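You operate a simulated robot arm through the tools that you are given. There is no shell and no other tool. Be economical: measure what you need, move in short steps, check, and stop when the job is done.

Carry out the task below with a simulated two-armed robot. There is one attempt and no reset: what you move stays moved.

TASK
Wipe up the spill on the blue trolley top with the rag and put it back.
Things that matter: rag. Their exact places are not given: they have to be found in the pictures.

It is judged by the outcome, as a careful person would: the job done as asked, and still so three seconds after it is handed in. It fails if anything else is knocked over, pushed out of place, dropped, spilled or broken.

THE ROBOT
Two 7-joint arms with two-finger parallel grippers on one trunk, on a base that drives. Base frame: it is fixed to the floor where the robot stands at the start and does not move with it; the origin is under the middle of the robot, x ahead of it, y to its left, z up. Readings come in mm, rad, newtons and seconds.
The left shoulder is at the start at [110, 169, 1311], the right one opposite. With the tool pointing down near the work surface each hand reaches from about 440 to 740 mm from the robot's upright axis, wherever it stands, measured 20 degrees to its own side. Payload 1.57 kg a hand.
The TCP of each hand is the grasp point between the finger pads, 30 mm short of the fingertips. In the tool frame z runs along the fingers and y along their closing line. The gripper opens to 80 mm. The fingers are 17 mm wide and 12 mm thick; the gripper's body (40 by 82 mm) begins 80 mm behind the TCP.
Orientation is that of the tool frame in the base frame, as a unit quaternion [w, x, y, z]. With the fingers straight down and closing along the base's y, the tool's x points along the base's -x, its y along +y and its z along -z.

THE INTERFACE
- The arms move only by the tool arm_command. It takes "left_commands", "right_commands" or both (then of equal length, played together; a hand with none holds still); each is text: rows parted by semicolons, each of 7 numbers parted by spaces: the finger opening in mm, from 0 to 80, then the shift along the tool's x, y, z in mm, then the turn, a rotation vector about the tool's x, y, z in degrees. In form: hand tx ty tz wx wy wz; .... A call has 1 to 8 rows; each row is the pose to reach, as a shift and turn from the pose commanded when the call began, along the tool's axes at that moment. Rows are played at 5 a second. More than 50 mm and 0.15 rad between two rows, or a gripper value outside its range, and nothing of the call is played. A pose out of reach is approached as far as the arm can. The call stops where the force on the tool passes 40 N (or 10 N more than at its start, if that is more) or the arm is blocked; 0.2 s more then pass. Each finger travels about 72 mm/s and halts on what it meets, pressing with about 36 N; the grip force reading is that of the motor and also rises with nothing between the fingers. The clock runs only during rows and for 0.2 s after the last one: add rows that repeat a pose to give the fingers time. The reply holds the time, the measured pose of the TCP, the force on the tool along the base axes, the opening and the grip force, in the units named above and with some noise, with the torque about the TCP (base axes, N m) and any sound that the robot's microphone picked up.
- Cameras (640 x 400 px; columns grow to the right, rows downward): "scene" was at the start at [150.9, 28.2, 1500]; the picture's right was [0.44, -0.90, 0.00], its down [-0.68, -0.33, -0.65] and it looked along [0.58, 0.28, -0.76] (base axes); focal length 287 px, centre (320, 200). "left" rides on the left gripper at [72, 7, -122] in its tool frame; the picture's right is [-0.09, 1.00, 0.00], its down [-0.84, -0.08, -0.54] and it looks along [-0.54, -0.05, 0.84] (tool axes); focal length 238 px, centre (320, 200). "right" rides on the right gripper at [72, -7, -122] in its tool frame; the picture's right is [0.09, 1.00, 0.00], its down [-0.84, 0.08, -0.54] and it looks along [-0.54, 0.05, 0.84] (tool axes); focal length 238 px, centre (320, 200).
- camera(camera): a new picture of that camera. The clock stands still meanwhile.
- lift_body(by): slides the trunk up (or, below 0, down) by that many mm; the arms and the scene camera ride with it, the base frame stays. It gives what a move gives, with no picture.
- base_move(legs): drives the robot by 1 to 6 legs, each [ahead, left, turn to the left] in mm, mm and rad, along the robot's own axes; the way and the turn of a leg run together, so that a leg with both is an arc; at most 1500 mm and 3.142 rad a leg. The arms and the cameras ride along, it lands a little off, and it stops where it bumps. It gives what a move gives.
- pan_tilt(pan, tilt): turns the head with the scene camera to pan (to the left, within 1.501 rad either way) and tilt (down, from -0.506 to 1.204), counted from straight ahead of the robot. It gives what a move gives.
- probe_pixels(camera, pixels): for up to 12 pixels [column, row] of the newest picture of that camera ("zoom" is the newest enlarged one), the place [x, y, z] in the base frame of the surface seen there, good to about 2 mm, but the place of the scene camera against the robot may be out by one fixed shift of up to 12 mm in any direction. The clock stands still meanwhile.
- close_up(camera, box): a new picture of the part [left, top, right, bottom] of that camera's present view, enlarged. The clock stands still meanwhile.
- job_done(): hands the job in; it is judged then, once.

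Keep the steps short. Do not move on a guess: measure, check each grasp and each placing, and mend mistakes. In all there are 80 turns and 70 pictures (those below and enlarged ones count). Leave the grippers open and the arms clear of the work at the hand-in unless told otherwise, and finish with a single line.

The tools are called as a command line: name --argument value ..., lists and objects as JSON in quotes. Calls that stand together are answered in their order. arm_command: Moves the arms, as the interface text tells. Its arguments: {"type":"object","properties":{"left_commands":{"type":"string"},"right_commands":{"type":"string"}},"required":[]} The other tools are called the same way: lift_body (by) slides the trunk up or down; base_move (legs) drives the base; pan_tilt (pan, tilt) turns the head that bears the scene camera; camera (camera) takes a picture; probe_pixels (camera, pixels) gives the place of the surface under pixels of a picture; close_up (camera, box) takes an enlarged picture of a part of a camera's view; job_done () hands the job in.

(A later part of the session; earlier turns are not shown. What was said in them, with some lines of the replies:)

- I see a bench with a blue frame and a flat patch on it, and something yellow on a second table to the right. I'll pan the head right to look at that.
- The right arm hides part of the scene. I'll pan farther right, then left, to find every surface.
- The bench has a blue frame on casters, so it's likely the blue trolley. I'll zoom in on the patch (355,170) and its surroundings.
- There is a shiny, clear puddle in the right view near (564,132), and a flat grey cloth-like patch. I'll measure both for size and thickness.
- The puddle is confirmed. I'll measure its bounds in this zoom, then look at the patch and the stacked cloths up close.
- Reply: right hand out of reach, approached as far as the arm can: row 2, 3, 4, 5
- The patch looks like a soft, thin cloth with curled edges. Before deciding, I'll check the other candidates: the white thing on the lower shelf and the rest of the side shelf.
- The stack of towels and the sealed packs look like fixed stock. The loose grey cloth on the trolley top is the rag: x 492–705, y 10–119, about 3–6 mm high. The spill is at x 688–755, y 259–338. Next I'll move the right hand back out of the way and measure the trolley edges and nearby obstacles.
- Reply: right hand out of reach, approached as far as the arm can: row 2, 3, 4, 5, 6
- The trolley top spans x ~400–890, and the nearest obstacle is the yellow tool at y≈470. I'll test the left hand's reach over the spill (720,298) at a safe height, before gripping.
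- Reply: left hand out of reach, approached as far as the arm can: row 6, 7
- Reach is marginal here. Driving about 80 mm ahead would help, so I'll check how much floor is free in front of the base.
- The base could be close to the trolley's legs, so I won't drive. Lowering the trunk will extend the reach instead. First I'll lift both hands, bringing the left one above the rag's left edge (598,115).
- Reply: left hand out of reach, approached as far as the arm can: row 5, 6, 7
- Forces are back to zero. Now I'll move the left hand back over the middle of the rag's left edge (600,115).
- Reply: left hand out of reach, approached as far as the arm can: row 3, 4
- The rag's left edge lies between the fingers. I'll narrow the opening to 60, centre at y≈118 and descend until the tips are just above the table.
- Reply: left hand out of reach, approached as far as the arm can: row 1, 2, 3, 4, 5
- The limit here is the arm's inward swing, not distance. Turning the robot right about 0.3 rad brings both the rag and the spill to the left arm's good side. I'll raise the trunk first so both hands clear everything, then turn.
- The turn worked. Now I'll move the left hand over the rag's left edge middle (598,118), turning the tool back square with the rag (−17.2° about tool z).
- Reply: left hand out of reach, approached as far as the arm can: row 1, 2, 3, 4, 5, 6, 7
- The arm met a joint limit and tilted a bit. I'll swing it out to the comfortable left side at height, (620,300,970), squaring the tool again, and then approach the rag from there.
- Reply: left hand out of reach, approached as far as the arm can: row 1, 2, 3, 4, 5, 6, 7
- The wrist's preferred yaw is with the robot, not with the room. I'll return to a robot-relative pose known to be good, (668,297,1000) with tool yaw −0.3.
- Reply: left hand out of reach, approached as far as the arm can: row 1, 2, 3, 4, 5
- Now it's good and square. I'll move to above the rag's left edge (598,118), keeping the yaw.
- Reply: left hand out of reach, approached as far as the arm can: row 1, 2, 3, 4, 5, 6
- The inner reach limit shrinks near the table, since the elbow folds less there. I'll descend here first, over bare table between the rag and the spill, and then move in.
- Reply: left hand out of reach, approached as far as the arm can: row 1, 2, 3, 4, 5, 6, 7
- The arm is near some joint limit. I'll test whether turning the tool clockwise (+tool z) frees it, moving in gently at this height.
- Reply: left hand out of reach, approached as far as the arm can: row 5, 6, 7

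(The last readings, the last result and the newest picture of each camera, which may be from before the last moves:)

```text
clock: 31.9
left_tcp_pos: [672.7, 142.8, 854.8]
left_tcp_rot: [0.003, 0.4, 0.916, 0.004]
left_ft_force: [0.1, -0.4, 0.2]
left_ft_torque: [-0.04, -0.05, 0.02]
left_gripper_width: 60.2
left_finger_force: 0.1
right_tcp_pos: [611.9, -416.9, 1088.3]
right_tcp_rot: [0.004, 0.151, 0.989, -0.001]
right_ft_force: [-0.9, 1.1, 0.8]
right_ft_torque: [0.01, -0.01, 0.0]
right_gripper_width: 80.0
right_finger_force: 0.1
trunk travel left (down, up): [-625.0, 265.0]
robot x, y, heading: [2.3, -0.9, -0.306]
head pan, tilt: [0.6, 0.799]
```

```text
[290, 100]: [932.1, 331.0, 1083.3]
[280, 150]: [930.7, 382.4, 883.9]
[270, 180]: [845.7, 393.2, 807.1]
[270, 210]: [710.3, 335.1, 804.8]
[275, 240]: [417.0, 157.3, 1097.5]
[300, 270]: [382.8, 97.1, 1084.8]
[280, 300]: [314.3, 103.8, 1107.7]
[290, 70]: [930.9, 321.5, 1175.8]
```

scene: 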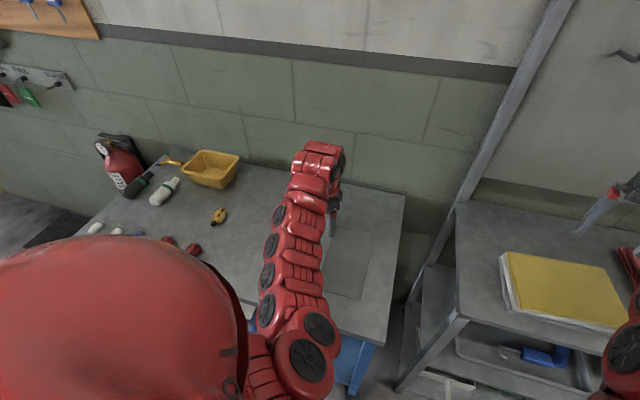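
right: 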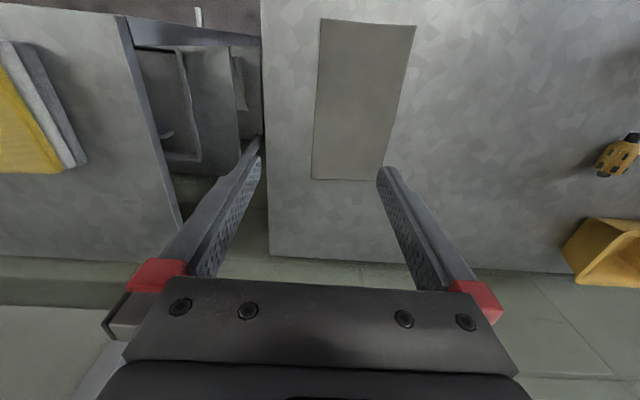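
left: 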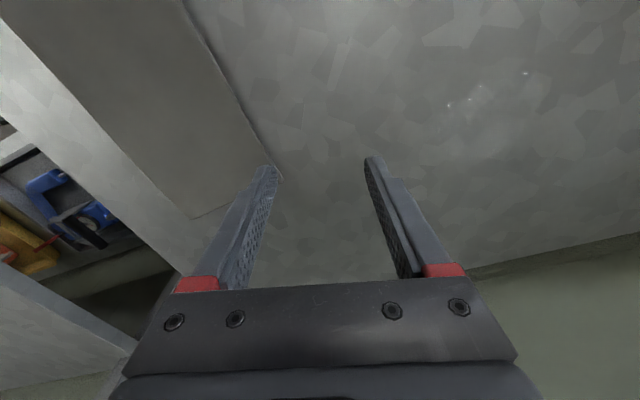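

The elbow is in a low, folded posture, so being too close is the problem. Raising the trunk lets the arm hang down more and work closer in, so I'll raise it by 180 and then move down and in.

lift_body --by 180

arm_command --left_commands "60 0 0 40 0 0 0; 60 0 0 80 0 0 0; 60 0 0 120 0 0 0; 60 0 0 150 0 0 0; 60 20 0 150 0 0 0; 60 40 0 150 0 0 0; 60 60 0 150 0 0 0"

```text
clock: 33.9
left_tcp_pos: [675.2, 141.4, 1035.7]
left_tcp_rot: [0.003, 0.4, 0.916, 0.004]
left_ft_force: [0.0, -0.5, -0.3]
left_ft_torque: [-0.01, -0.03, 0.0]
left_gripper_width: 60.2
left_finger_force: 0.1
right_tcp_pos: [612.8, -415.5, 1268.5]
right_tcp_rot: [0.005, 0.152, 0.988, -0.001]
right_ft_force: [-0.7, 0.4, 0.8]
right_ft_torque: [0.0, 0.01, -0.01]
right_gripper_width: 80.2
right_finger_force: 0.1
trunk travel left (down, up): [-805.0, 85.0]
robot x, y, heading: [-2.3, -2.3, -0.3]
head pan, tilt: [0.6, 0.799]
```

```text
clock: 35.5
left_tcp_pos: [634.8, 186.2, 885.0]
left_tcp_rot: [0.003, 0.401, 0.916, 0.004]
left_ft_force: [0.2, -1.6, 0.7]
left_ft_torque: [0.02, 0.0, -0.02]
left_gripper_width: 59.8
left_finger_force: 0.2
right_tcp_pos: [612.1, -415.4, 1267.5]
right_tcp_rot: [0.005, 0.151, 0.988, -0.001]
right_ft_force: [0.0, -0.4, 0.1]
right_ft_torque: [0.01, -0.01, 0.02]
right_gripper_width: 80.0
right_finger_force: 0.1
trunk travel left (down, up): [-805.0, 85.0]
robot x, y, heading: [2.0, 3.1, -0.302]
head pan, tilt: [0.6, 0.799]
```

That worked with no reach warning. Now I'll move to (598,118) at z≈885, turning the tool back square with the rag (−47° about tool z).

arm_command --left_commands "60 -4 -10 0 0 0 -7; 60 -8 -20 0 0 0 -14; 60 -11 -30 0 0 0 -21; 60 -15 -42 0 0 0 -28; 60 -18 -52 0 0 0 -35; 60 -22 -62 0 0 0 -41; 60 -25 -73 0 0 0 -47"

camera --camera "left"

```text
clock: 37.1
left_tcp_pos: [597.7, 119.6, 883.9]
left_tcp_rot: [0.004, 0.001, 1.0, 0.002]
left_ft_force: [0.0, -0.3, -0.8]
left_ft_torque: [-0.01, 0.01, -0.01]
left_gripper_width: 60.0
left_finger_force: 0.2
right_tcp_pos: [612.3, -417.3, 1267.8]
right_tcp_rot: [0.004, 0.151, 0.989, 0.0]
right_ft_force: [-0.6, 0.5, -0.1]
right_ft_torque: [0.05, 0.0, 0.0]
right_gripper_width: 80.0
right_finger_force: 0.1
trunk travel left (down, up): [-805.0, 85.0]
robot x, y, heading: [-2.0, -0.9, -0.307]
head pan, tilt: [0.6, 0.799]
```

```text
34 pictures are left
```

left: 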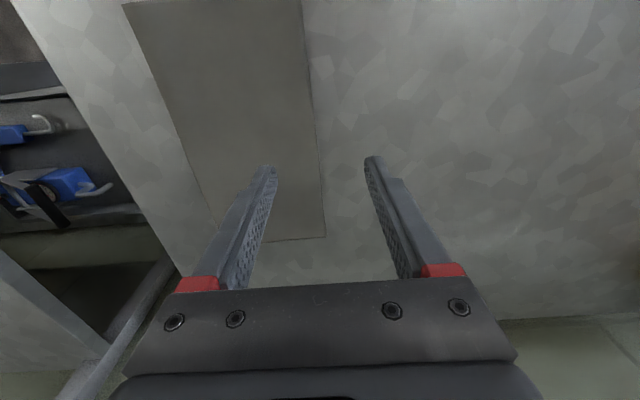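

Perfectly placed and square. I'll measure the rag edge near the grip point.

probe_pixels --camera "left" --pixels '[[313, 100], [316, 140], [320, 170], [312, 140], [310, 170], [325, 170], [300, 170], [290, 180], [345, 180], [320, 190]]'

close_up --camera "left" --box '[240, 100, 400, 250]'

```text
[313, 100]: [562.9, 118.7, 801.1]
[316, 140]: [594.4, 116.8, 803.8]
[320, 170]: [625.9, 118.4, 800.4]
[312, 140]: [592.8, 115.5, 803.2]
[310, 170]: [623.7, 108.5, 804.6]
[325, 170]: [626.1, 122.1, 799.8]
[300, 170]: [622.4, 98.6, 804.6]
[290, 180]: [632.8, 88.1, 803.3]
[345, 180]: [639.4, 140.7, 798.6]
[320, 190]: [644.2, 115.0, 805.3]
```

```text
2.67 times, centred on (320, 175) of left
```

zoom: 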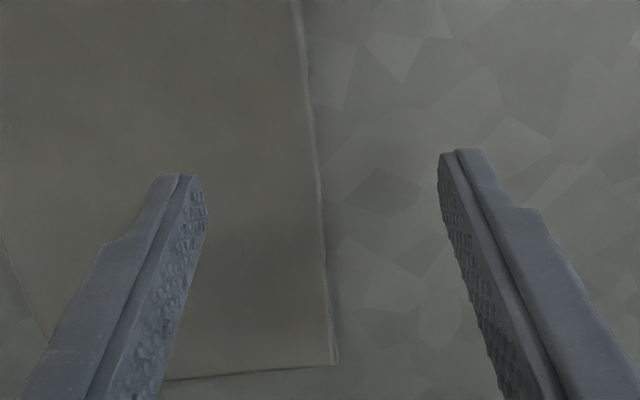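

The edge is at y≈117 with its top at z≈804. I'll descend to tips just above that.

arm_command --left_commands "60 0 -2 20 0 0 0; 60 0 -2 38 0 0 0; 60 0 -2 46 0 0 0; 60 0 -2 49 0 0 0; 60 0 -2 51 0 0 0; 60 0 -2 52 0 0 0; 60 0 -2 53 0 0 0"

```text
clock: 38.7
left_tcp_pos: [598.5, 116.9, 831.6]
left_tcp_rot: [0.006, 0.003, 1.0, 0.002]
left_ft_force: [0.5, 0.6, 3.2]
left_ft_torque: [-0.12, 0.0, 0.0]
left_gripper_width: 59.6
left_finger_force: 0.1
right_tcp_pos: [611.2, -416.4, 1269.1]
right_tcp_rot: [0.005, 0.151, 0.989, -0.001]
right_ft_force: [0.4, -0.4, 0.0]
right_ft_torque: [0.02, -0.01, 0.0]
right_gripper_width: 80.1
right_finger_force: 0.1
trunk travel left (down, up): [-805.0, 85.0]
robot x, y, heading: [-0.9, 0.4, -0.305]
head pan, tilt: [0.6, 0.799]
```

Light contact at 3 N. I'll press 2 mm further and close gently to bunch the edge.

arm_command --left_commands "60 0 0 2 0 0 0; 48 0 0 2 0 0 0; 36 0 0 2 0 0 0; 24 0 0 2 0 0 0; 12 0 0 1 0 0 0; 0 0 0 0 0 0 0; 0 0 0 0 0 0 0"

camera --camera "left"

```text
clock: 40.3
left_tcp_pos: [598.2, 118.4, 832.5]
left_tcp_rot: [0.005, 0.001, 1.0, 0.002]
left_ft_force: [-0.4, 1.3, 10.0]
left_ft_torque: [-0.02, 0.04, 0.01]
left_gripper_width: 3.3
left_finger_force: 24.7
right_tcp_pos: [610.5, -416.9, 1268.5]
right_tcp_rot: [0.005, 0.152, 0.988, -0.001]
right_ft_force: [0.3, 0.1, 0.3]
right_ft_torque: [0.0, 0.01, 0.02]
right_gripper_width: 79.8
right_finger_force: 0.0
trunk travel left (down, up): [-805.0, 85.0]
robot x, y, heading: [1.7, -2.4, -0.298]
head pan, tilt: [0.6, 0.799]
```

```text
32 pictures are left
```

left: 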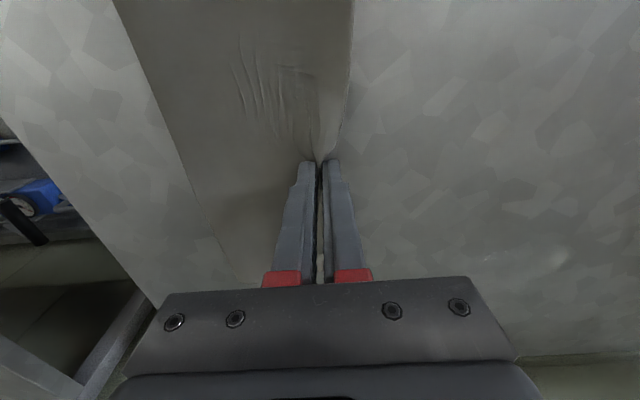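

The cloth bunched between the fingers (3.3 mm gap, 25 N). I'll lift 70 mm to check the hold.

arm_command --left_commands "0 0 0 -15 0 0 0; 0 0 0 -30 0 0 0; 0 0 0 -50 0 0 0; 0 0 0 -70 0 0 0; 0 0 0 -70 0 0 0"

camera --camera "left"

camera --camera "scene"

```text
clock: 41.5
left_tcp_pos: [598.5, 117.8, 901.9]
left_tcp_rot: [0.004, 0.002, 1.0, 0.002]
left_ft_force: [0.2, -0.7, -0.4]
left_ft_torque: [0.01, -0.02, 0.0]
left_gripper_width: 3.4
left_finger_force: 24.1
right_tcp_pos: [612.6, -416.5, 1267.8]
right_tcp_rot: [0.004, 0.151, 0.989, -0.001]
right_ft_force: [0.2, -0.6, 0.6]
right_ft_torque: [0.02, 0.0, 0.0]
right_gripper_width: 79.7
right_finger_force: 0.1
trunk travel left (down, up): [-805.0, 85.0]
robot x, y, heading: [4.1, 6.0, -0.304]
head pan, tilt: [0.6, 0.799]
```

```text
31 pictures are left
```

left: 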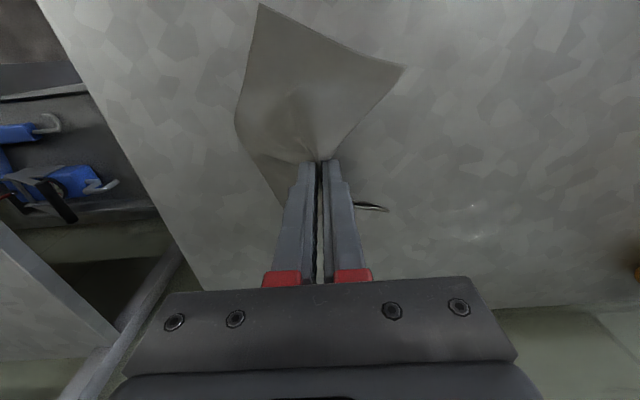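

```text
30 pictures are left
```

scene: 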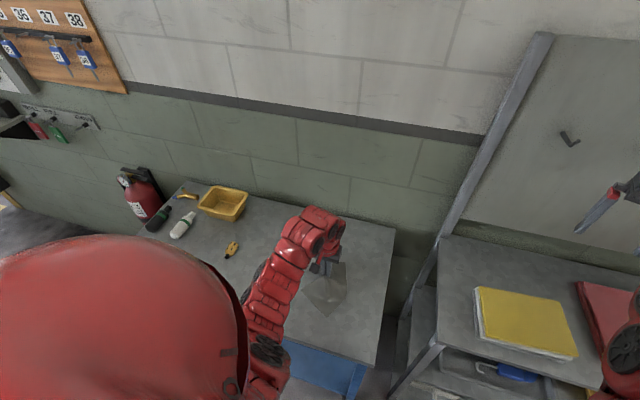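

The rag is held firmly. Next I'll carry it up and outward toward the spill, then lower the trunk back for reach.

arm_command --left_commands "0 -15 20 -20 0 0 0; 0 -30 40 -40 0 0 0; 0 -45 60 -60 0 0 0; 0 -60 80 -75 0 0 0; 0 -70 95 -90 0 0 0; 0 -82 112 -100 0 0 0"

lift_body --by -120

```text
clock: 42.9
left_tcp_pos: [680.5, 229.3, 1002.1]
left_tcp_rot: [0.004, 0.002, 1.0, 0.001]
left_ft_force: [0.0, 0.7, -0.8]
left_ft_torque: [0.02, -0.02, 0.02]
left_gripper_width: 3.1
left_finger_force: 24.3
right_tcp_pos: [612.3, -417.4, 1268.1]
right_tcp_rot: [0.004, 0.152, 0.988, 0.0]
right_ft_force: [0.1, 0.6, -0.5]
right_ft_torque: [0.01, 0.02, 0.0]
right_gripper_width: 80.0
right_finger_force: 0.2
trunk travel left (down, up): [-805.0, 85.0]
robot x, y, heading: [-0.0, 0.6, -0.3]
head pan, tilt: [0.6, 0.799]
```

```text
clock: 44.4
left_tcp_pos: [679.9, 229.6, 882.7]
left_tcp_rot: [0.005, 0.003, 1.0, 0.002]
left_ft_force: [0.2, -0.3, 0.8]
left_ft_torque: [0.03, -0.03, 0.01]
left_gripper_width: 3.2
left_finger_force: 24.3
right_tcp_pos: [611.4, -416.9, 1148.8]
right_tcp_rot: [0.005, 0.151, 0.989, 0.0]
right_ft_force: [0.7, -0.7, 0.1]
right_ft_torque: [-0.02, 0.0, -0.04]
right_gripper_width: 80.2
right_finger_force: 0.0
trunk travel left (down, up): [-685.0, 205.0]
robot x, y, heading: [-3.5, 0.3, -0.298]
head pan, tilt: [0.6, 0.799]
```

Now I'll lower the rag to the table just short of the spill (x≈715) and drag it across to y≈370.

arm_command --left_commands "0 -20 -5 15 0 0 0; 0 -35 0 35 0 0 0; 0 -38 15 49 0 0 0; 0 -40 45 50 0 0 0; 0 -40 75 50 0 0 0; 0 -40 105 50 0 0 0; 0 -40 135 50 0 0 0; 0 -40 155 50 0 0 0"

camera --camera "left"

camera --camera "scene"

```text
clock: 46.2
left_tcp_pos: [709.7, 365.1, 839.6]
left_tcp_rot: [0.005, 0.003, 1.0, 0.001]
left_ft_force: [-0.4, 0.0, -0.6]
left_ft_torque: [0.04, -0.02, -0.01]
left_gripper_width: 3.1
left_finger_force: 24.1
left hand out of reach, approached as far as the arm can: row 7, 8
right_tcp_pos: [611.5, -415.2, 1147.8]
right_tcp_rot: [0.005, 0.151, 0.988, -0.001]
right_ft_force: [0.4, 0.6, -0.1]
right_ft_torque: [-0.01, -0.02, -0.01]
right_gripper_width: 79.8
right_finger_force: 0.0
trunk travel left (down, up): [-685.0, 205.0]
robot x, y, heading: [0.3, -0.7, -0.295]
head pan, tilt: [0.6, 0.799]
```

```text
29 pictures are left
```

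left: 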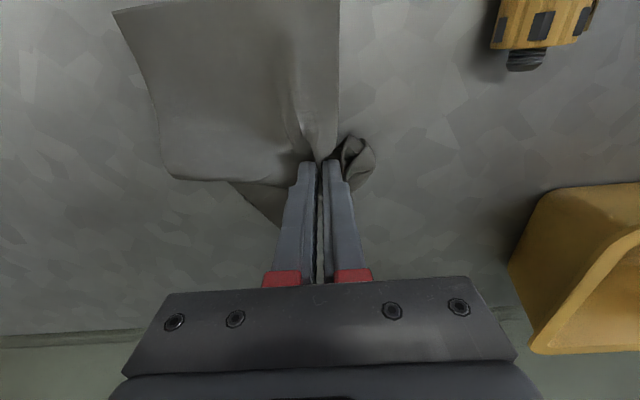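

```text
28 pictures are left
```

scene: 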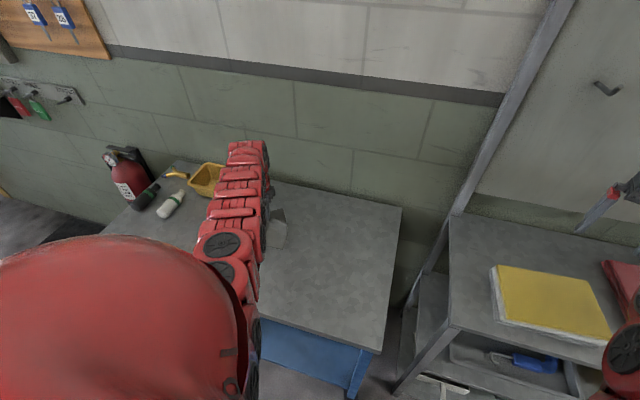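

The rag crossed the spill, but with little pressure (TCP at 839). I'll lift a little, lower the trunk 60 more for reach, and then scrub with light pressure.

arm_command --left_commands "0 0 -15 -20 0 0 0; 0 0 -40 -40 0 0 0; 0 0 -65 -60 0 0 0; 0 0 -95 -62 0 0 0"

lift_body --by -60

camera --camera "left"

```text
clock: 47.2
left_tcp_pos: [709.0, 267.1, 899.5]
left_tcp_rot: [0.004, 0.002, 1.0, 0.003]
left_ft_force: [-0.3, -0.1, 1.2]
left_ft_torque: [0.01, -0.02, 0.02]
left_gripper_width: 3.0
left_finger_force: 23.6
right_tcp_pos: [612.2, -416.7, 1148.7]
right_tcp_rot: [0.005, 0.152, 0.988, -0.001]
right_ft_force: [0.3, -0.1, -0.7]
right_ft_torque: [-0.02, 0.02, 0.0]
right_gripper_width: 79.9
right_finger_force: 0.2
trunk travel left (down, up): [-685.0, 205.0]
robot x, y, heading: [-0.3, 0.7, -0.303]
head pan, tilt: [0.6, 0.799]
```

```text
clock: 48.2
left_tcp_pos: [709.4, 266.9, 837.8]
left_tcp_rot: [0.006, 0.003, 1.0, 0.002]
left_ft_force: [0.8, 0.3, 0.8]
left_ft_torque: [0.03, -0.02, 0.02]
left_gripper_width: 3.1
left_finger_force: 24.1
right_tcp_pos: [611.9, -416.4, 1087.9]
right_tcp_rot: [0.006, 0.151, 0.988, -0.001]
right_ft_force: [0.1, -0.3, 0.6]
right_ft_torque: [-0.01, -0.01, -0.01]
right_gripper_width: 80.1
right_finger_force: 0.0
trunk travel left (down, up): [-625.0, 265.0]
robot x, y, heading: [-1.5, -2.5, -0.303]
head pan, tilt: [0.6, 0.799]
```

```text
27 pictures are left
```

left: 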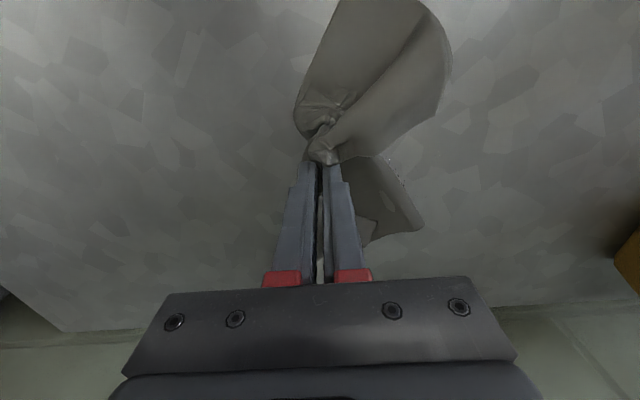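

Now I'll scrub in a zigzag over the spill with light pressure.

arm_command --left_commands "0 0 -10 4 0 0 0; 0 0 20 5 0 0 0; 0 0 50 5 0 0 0; 0 0 80 5 0 0 0; 0 -20 85 5 0 0 0; 0 -25 50 5 0 0 0; 0 -25 15 5 0 0 0; 0 -25 -15 5 0 0 0"

arm_command --left_commands "0 -20 0 0 0 0 0; 0 -20 30 0 0 0 0; 0 -20 60 0 0 0 0; 0 -20 95 0 0 0 0; 0 0 100 0 0 0 0; 0 25 100 0 0 0 0; 0 45 100 0 0 0 0; 0 45 70 0 0 0 0"

arm_command --left_commands "0 0 -30 0 0 0 0; 0 0 -60 0 0 0 0; 0 0 -90 0 0 0 0; 0 0 -90 -30 0 0 0; 0 0 -120 -60 0 0 0; 0 0 -150 -60 0 0 0; 0 0 -170 -60 0 0 0"

camera --camera "left"

```text
clock: 50.0
left_tcp_pos: [735.1, 253.7, 834.8]
left_tcp_rot: [0.006, 0.002, 1.0, 0.002]
left_ft_force: [-1.0, -0.2, 3.3]
left_ft_torque: [0.04, 0.02, 0.04]
left_gripper_width: 3.0
left_finger_force: 24.2
right_tcp_pos: [612.0, -418.2, 1088.0]
right_tcp_rot: [0.004, 0.151, 0.988, 0.0]
right_ft_force: [0.3, 0.0, -0.1]
right_ft_torque: [0.02, -0.06, -0.02]
right_gripper_width: 80.1
right_finger_force: 0.0
trunk travel left (down, up): [-625.0, 265.0]
robot x, y, heading: [4.1, -2.4, -0.301]
head pan, tilt: [0.6, 0.799]
```

```text
clock: 50.4
left_tcp_pos: [745.0, 252.5, 833.5]
left_tcp_rot: [-0.003, 0.002, 1.0, 0.001]
left_ft_force: [-3.3, -1.0, 18.6]
left_ft_torque: [0.09, 0.22, 0.04]
left_gripper_width: 2.9
left_finger_force: 24.1
left hand out of reach, approached as far as the arm can: row 2
right_tcp_pos: [611.5, -415.6, 1089.5]
right_tcp_rot: [0.005, 0.151, 0.989, 0.0]
right_ft_force: [-0.5, 0.2, -0.1]
right_ft_torque: [0.0, 0.04, 0.0]
right_gripper_width: 79.7
right_finger_force: 0.1
trunk travel left (down, up): [-625.0, 265.0]
robot x, y, heading: [-0.1, 3.0, -0.305]
head pan, tilt: [0.6, 0.799]
stopped in row 2 (left hand): the force on the tool passed its limit at 84 N (the readings are from after the stop); the commanded pose is now the measured one
```

```text
clock: 52.0
left_tcp_pos: [747.9, 82.9, 891.2]
left_tcp_rot: [-0.003, 0.001, 1.0, 0.001]
left_ft_force: [0.2, 0.1, 0.1]
left_ft_torque: [0.01, 0.01, 0.03]
left_gripper_width: 3.1
left_finger_force: 24.9
right_tcp_pos: [611.8, -416.0, 1089.1]
right_tcp_rot: [0.006, 0.152, 0.988, -0.001]
right_ft_force: [-0.5, 0.3, -0.4]
right_ft_torque: [-0.02, 0.0, 0.0]
right_gripper_width: 79.9
right_finger_force: 0.1
trunk travel left (down, up): [-625.0, 265.0]
robot x, y, heading: [-0.2, -0.4, -0.303]
head pan, tilt: [0.6, 0.799]
```

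```text
26 pictures are left
```

left: 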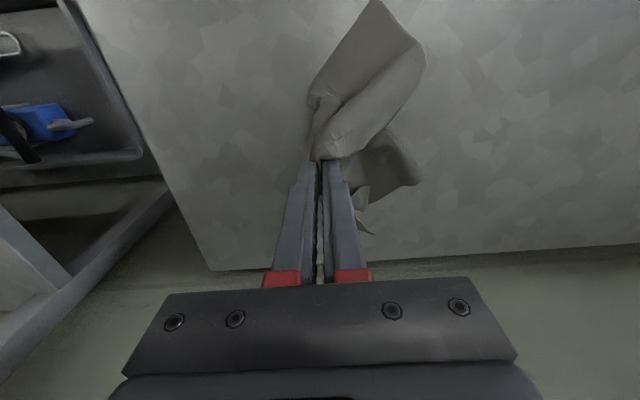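

Near x≈745 the arm strained at its limit, so I'll stay below that. Next I'll check the spill area from here.

close_up --camera "left" --box '[440, 60, 640, 250]'

close_up --camera "scene" --box '[220, 150, 420, 270]'

```text
2.11 times, centred on (540, 155) of left
```

zoom: 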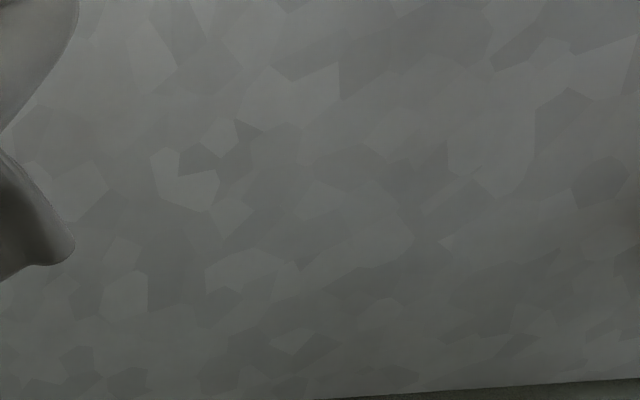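

```text
3.20 times, centred on (320, 210) of scene
```

zoom: 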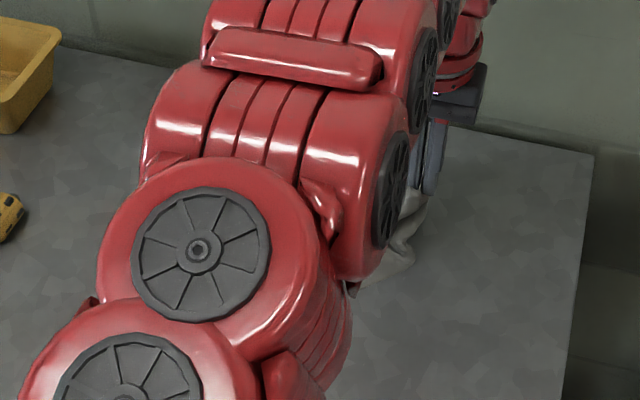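

probe_pixels --camera "left" --pixels '[[500, 150], [540, 150], [580, 150], [620, 150], [560, 180], [600, 200], [635, 180]]'

```text
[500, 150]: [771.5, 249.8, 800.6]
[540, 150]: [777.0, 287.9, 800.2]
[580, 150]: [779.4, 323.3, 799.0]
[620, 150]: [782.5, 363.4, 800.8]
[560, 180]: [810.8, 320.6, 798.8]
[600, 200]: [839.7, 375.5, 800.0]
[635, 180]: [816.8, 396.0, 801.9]
```

close_up --camera "left" --box '[460, 0, 640, 140]'

close_up --camera "right" --box '[400, 0, 640, 200]'

```text
2.86 times, centred on (550, 70) of left
```

zoom: 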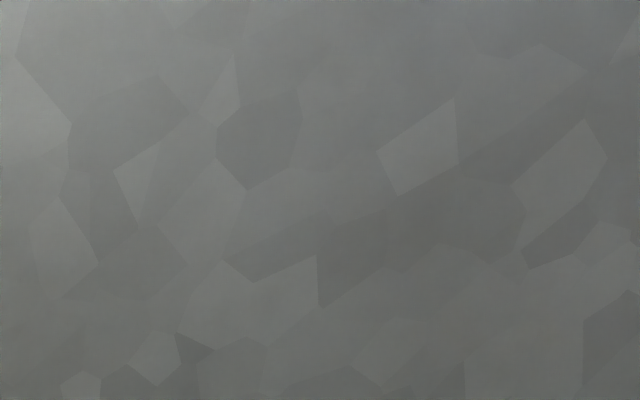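

```text
2.00 times, centred on (520, 100) of right
```

zoom: 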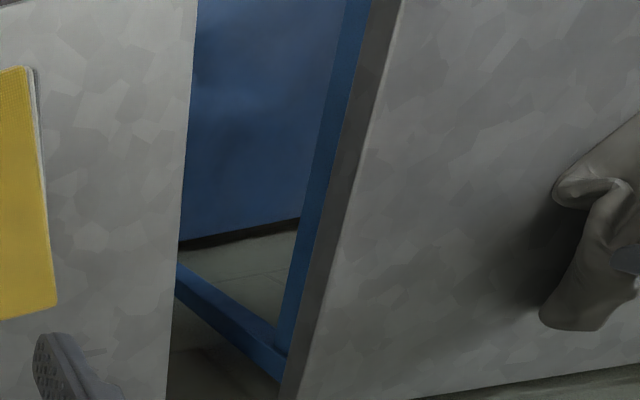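

The spill is gone. Now I'll return the rag: raise the trunk and bring the hand in above the rag's original place, a little to its right (≈600,15,960).

lift_body --by 180

arm_command --left_commands "0 20 -10 30 0 0 0; 0 40 -20 60 0 0 0; 0 65 -30 85 0 0 0; 0 90 -40 100 0 0 0; 0 115 -50 105 0 0 0; 0 135 -60 110 0 0 0; 0 148 -73 115 0 0 0"

camera --camera "left"

```text
clock: 54.0
left_tcp_pos: [748.0, 81.8, 1069.7]
left_tcp_rot: [-0.004, 0.001, 1.0, 0.001]
left_ft_force: [0.8, 0.6, -0.3]
left_ft_torque: [0.02, 0.0, -0.02]
left_gripper_width: 3.2
left_finger_force: 24.3
right_tcp_pos: [612.3, -416.5, 1268.4]
right_tcp_rot: [0.004, 0.151, 0.989, -0.001]
right_ft_force: [-0.4, 0.0, 0.5]
right_ft_torque: [-0.01, 0.01, 0.02]
right_gripper_width: 79.7
right_finger_force: 0.0
trunk travel left (down, up): [-805.0, 85.0]
robot x, y, heading: [2.1, 0.9, -0.3]
head pan, tilt: [0.6, 0.799]
```

```text
clock: 55.6
left_tcp_pos: [621.4, 2.5, 940.8]
left_tcp_rot: [-0.005, 0.002, 1.0, 0.002]
left_ft_force: [-0.9, 0.2, -0.1]
left_ft_torque: [-0.01, 0.0, 0.0]
left_gripper_width: 3.2
left_finger_force: 24.5
left hand out of reach, approached as far as the arm can: row 5, 6, 7
right_tcp_pos: [611.7, -417.3, 1268.5]
right_tcp_rot: [0.004, 0.151, 0.989, 0.001]
right_ft_force: [-0.6, 0.2, -0.1]
right_ft_torque: [0.04, -0.04, 0.03]
right_gripper_width: 79.8
right_finger_force: 0.0
trunk travel left (down, up): [-805.0, 85.0]
robot x, y, heading: [-0.3, -1.3, -0.302]
head pan, tilt: [0.6, 0.799]
```

```text
21 pictures are left
```

left: 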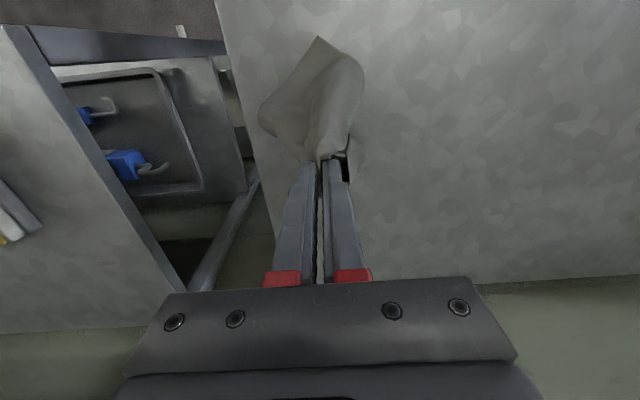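

The rag hangs freely. I'll lay it down with a motion to the left so it trails out over its old place, ending at (600,117,835).

arm_command --left_commands "0 3 -5 30 0 0 0; 0 8 0 55 0 0 0; 0 12 25 75 0 0 0; 0 16 50 90 0 0 0; 0 20 80 100 0 0 0; 0 21 105 105 0 0 0; 0 21 118 106 0 0 0"

camera --camera "left"

```text
clock: 57.2
left_tcp_pos: [599.1, 121.5, 835.8]
left_tcp_rot: [-0.002, 0.002, 1.0, 0.001]
left_ft_force: [-0.1, -3.1, 20.0]
left_ft_torque: [-0.23, 0.17, 0.0]
left_gripper_width: 3.1
left_finger_force: 24.0
right_tcp_pos: [609.9, -416.9, 1269.2]
right_tcp_rot: [0.005, 0.151, 0.989, 0.0]
right_ft_force: [0.9, 0.2, 0.1]
right_ft_torque: [-0.02, 0.02, -0.03]
right_gripper_width: 80.3
right_finger_force: 0.2
trunk travel left (down, up): [-805.0, 85.0]
robot x, y, heading: [-1.8, -1.5, -0.3]
head pan, tilt: [0.6, 0.799]
```

```text
20 pictures are left
```

left: 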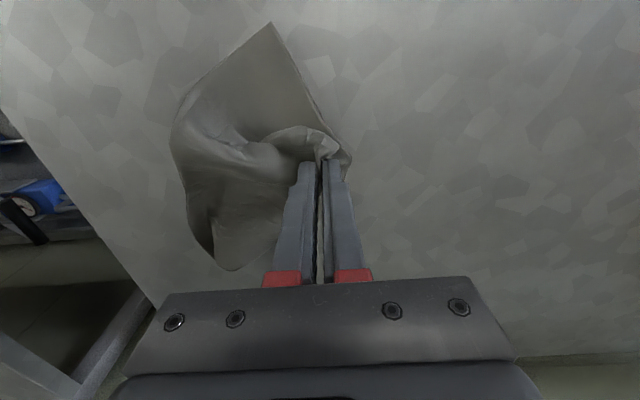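

It lies fairly well over its old spot. I'll ease up 3 mm, open the fingers and rise straight up.

arm_command --left_commands "0 0 0 -3 0 0 0; 15 0 0 -3 0 0 0; 30 0 0 -3 0 0 0; 40 0 0 -3 0 0 0; 40 0 0 -20 0 0 0; 40 0 0 -50 0 0 0; 40 0 0 -85 0 0 0; 40 0 40 -105 0 0 0"

camera --camera "left"

```text
clock: 59.0
left_tcp_pos: [622.9, 163.4, 920.7]
left_tcp_rot: [-0.004, 0.002, 1.0, 0.001]
left_ft_force: [-0.5, 0.4, 0.8]
left_ft_torque: [0.0, 0.04, 0.0]
left_gripper_width: 40.0
left_finger_force: 0.1
left hand out of reach, approached as far as the arm can: row 7, 8
right_tcp_pos: [612.9, -414.9, 1269.6]
right_tcp_rot: [0.004, 0.152, 0.988, -0.001]
right_ft_force: [-0.1, 1.4, 0.7]
right_ft_torque: [-0.01, 0.0, -0.02]
right_gripper_width: 80.0
right_finger_force: 0.1
trunk travel left (down, up): [-805.0, 85.0]
robot x, y, heading: [-1.6, -1.2, -0.304]
head pan, tilt: [0.6, 0.799]
```

```text
19 pictures are left
```

left: 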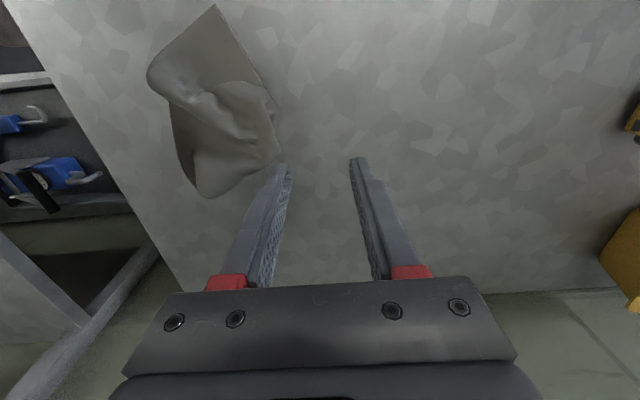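

It's released. I'll measure the rag's outline against the original (x 492–705, y 10–119), and look again at the spill area.

probe_pixels --camera "left" --pixels '[[214, 10], [150, 75], [190, 100], [262, 85], [272, 105], [277, 155], [208, 193], [178, 140], [230, 150], [430, 130], [470, 160]]'

close_up --camera "left" --box '[380, 0, 600, 240]'

close_up --camera "left" --box '[120, 0, 300, 210]'

```text
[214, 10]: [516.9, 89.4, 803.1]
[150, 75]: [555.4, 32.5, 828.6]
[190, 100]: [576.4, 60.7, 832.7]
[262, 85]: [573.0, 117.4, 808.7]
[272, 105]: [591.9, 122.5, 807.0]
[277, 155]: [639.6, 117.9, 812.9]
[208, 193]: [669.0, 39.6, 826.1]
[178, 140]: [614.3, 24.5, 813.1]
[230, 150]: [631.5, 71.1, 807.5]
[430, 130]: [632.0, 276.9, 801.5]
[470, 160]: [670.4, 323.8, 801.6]
```

```text
1.67 times, centred on (490, 120) of left
```

zoom: 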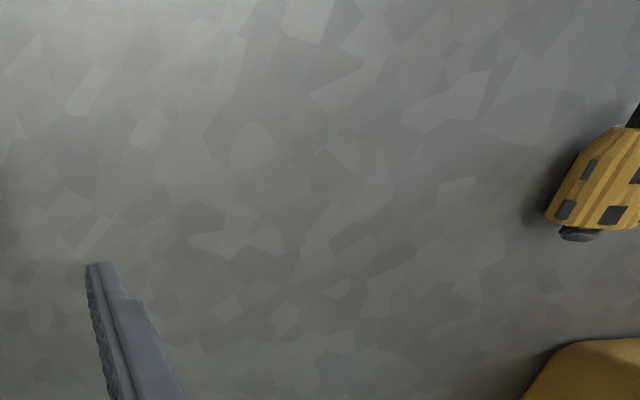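

```text
1.90 times, centred on (210, 105) of left
```

zoom: 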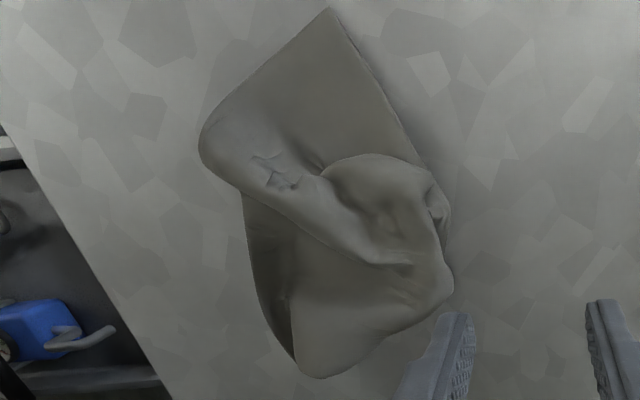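

The table is clean where the puddle was, and the rag lies inside its original footprint (x 517–670, y 24–122). I'll open the gripper fully and bring the left arm up and clear.

arm_command --left_commands "60 -10 20 -20 0 0 0; 80 -20 45 -40 0 0 0; 80 -30 70 -65 0 0 0; 80 -40 95 -90 0 0 0; 80 -45 120 -115 0 0 0; 80 -50 145 -140 0 0 0; 80 -50 145 -140 0 0 0"

camera --camera "scene"

camera --camera "left"

```text
clock: 60.6
left_tcp_pos: [673.0, 307.3, 1059.3]
left_tcp_rot: [-0.003, 0.002, 1.0, 0.001]
left_ft_force: [-0.1, 0.2, -0.1]
left_ft_torque: [0.0, -0.01, 0.01]
left_gripper_width: 79.8
left_finger_force: 0.1
left hand out of reach, approached as far as the arm can: row 1, 2
right_tcp_pos: [610.9, -416.9, 1267.5]
right_tcp_rot: [0.003, 0.151, 0.989, 0.0]
right_ft_force: [-0.6, 0.9, -0.7]
right_ft_torque: [0.01, 0.0, -0.01]
right_gripper_width: 80.3
right_finger_force: 0.1
trunk travel left (down, up): [-805.0, 85.0]
robot x, y, heading: [3.7, 0.1, -0.3]
head pan, tilt: [0.6, 0.799]
```

```text
16 pictures are left
```

scene: 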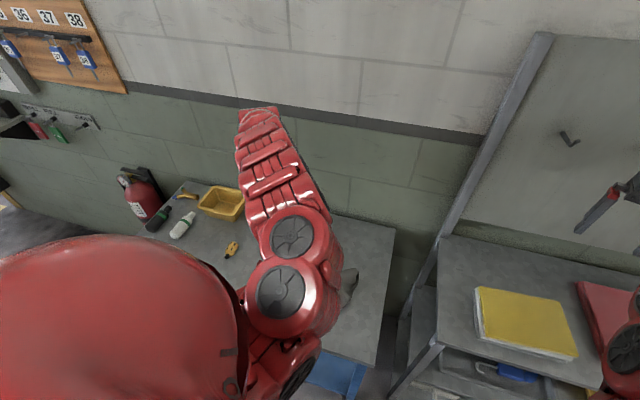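

```text
15 pictures are left
```

left: 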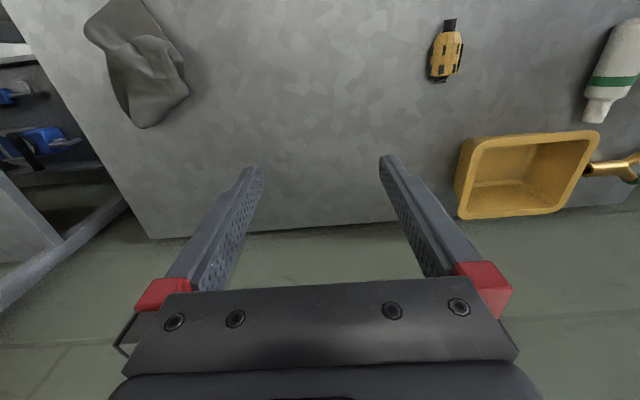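

One last look at the former spill area.

close_up --camera "left" --box '[220, 40, 420, 200]'

probe_pixels --camera "left" --pixels '[[310, 130], [250, 110], [370, 110]]'

```text
2.50 times, centred on (320, 120) of left
```

zoom: 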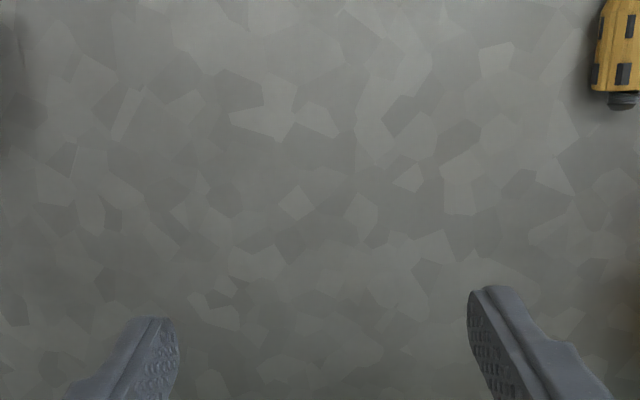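

```text
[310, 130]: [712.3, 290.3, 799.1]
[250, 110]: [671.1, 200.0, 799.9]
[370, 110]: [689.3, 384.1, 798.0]
```

The spill area is clean, the rag is back in its place, nothing else has moved, and the grippers are open and clear. I'm handing in the job.

job_done

```text
The job is handed in.
```

The spill on the blue trolley top is wiped up, and the rag is back in its original spot, though it lies crumpled and partly folded rather than flat.
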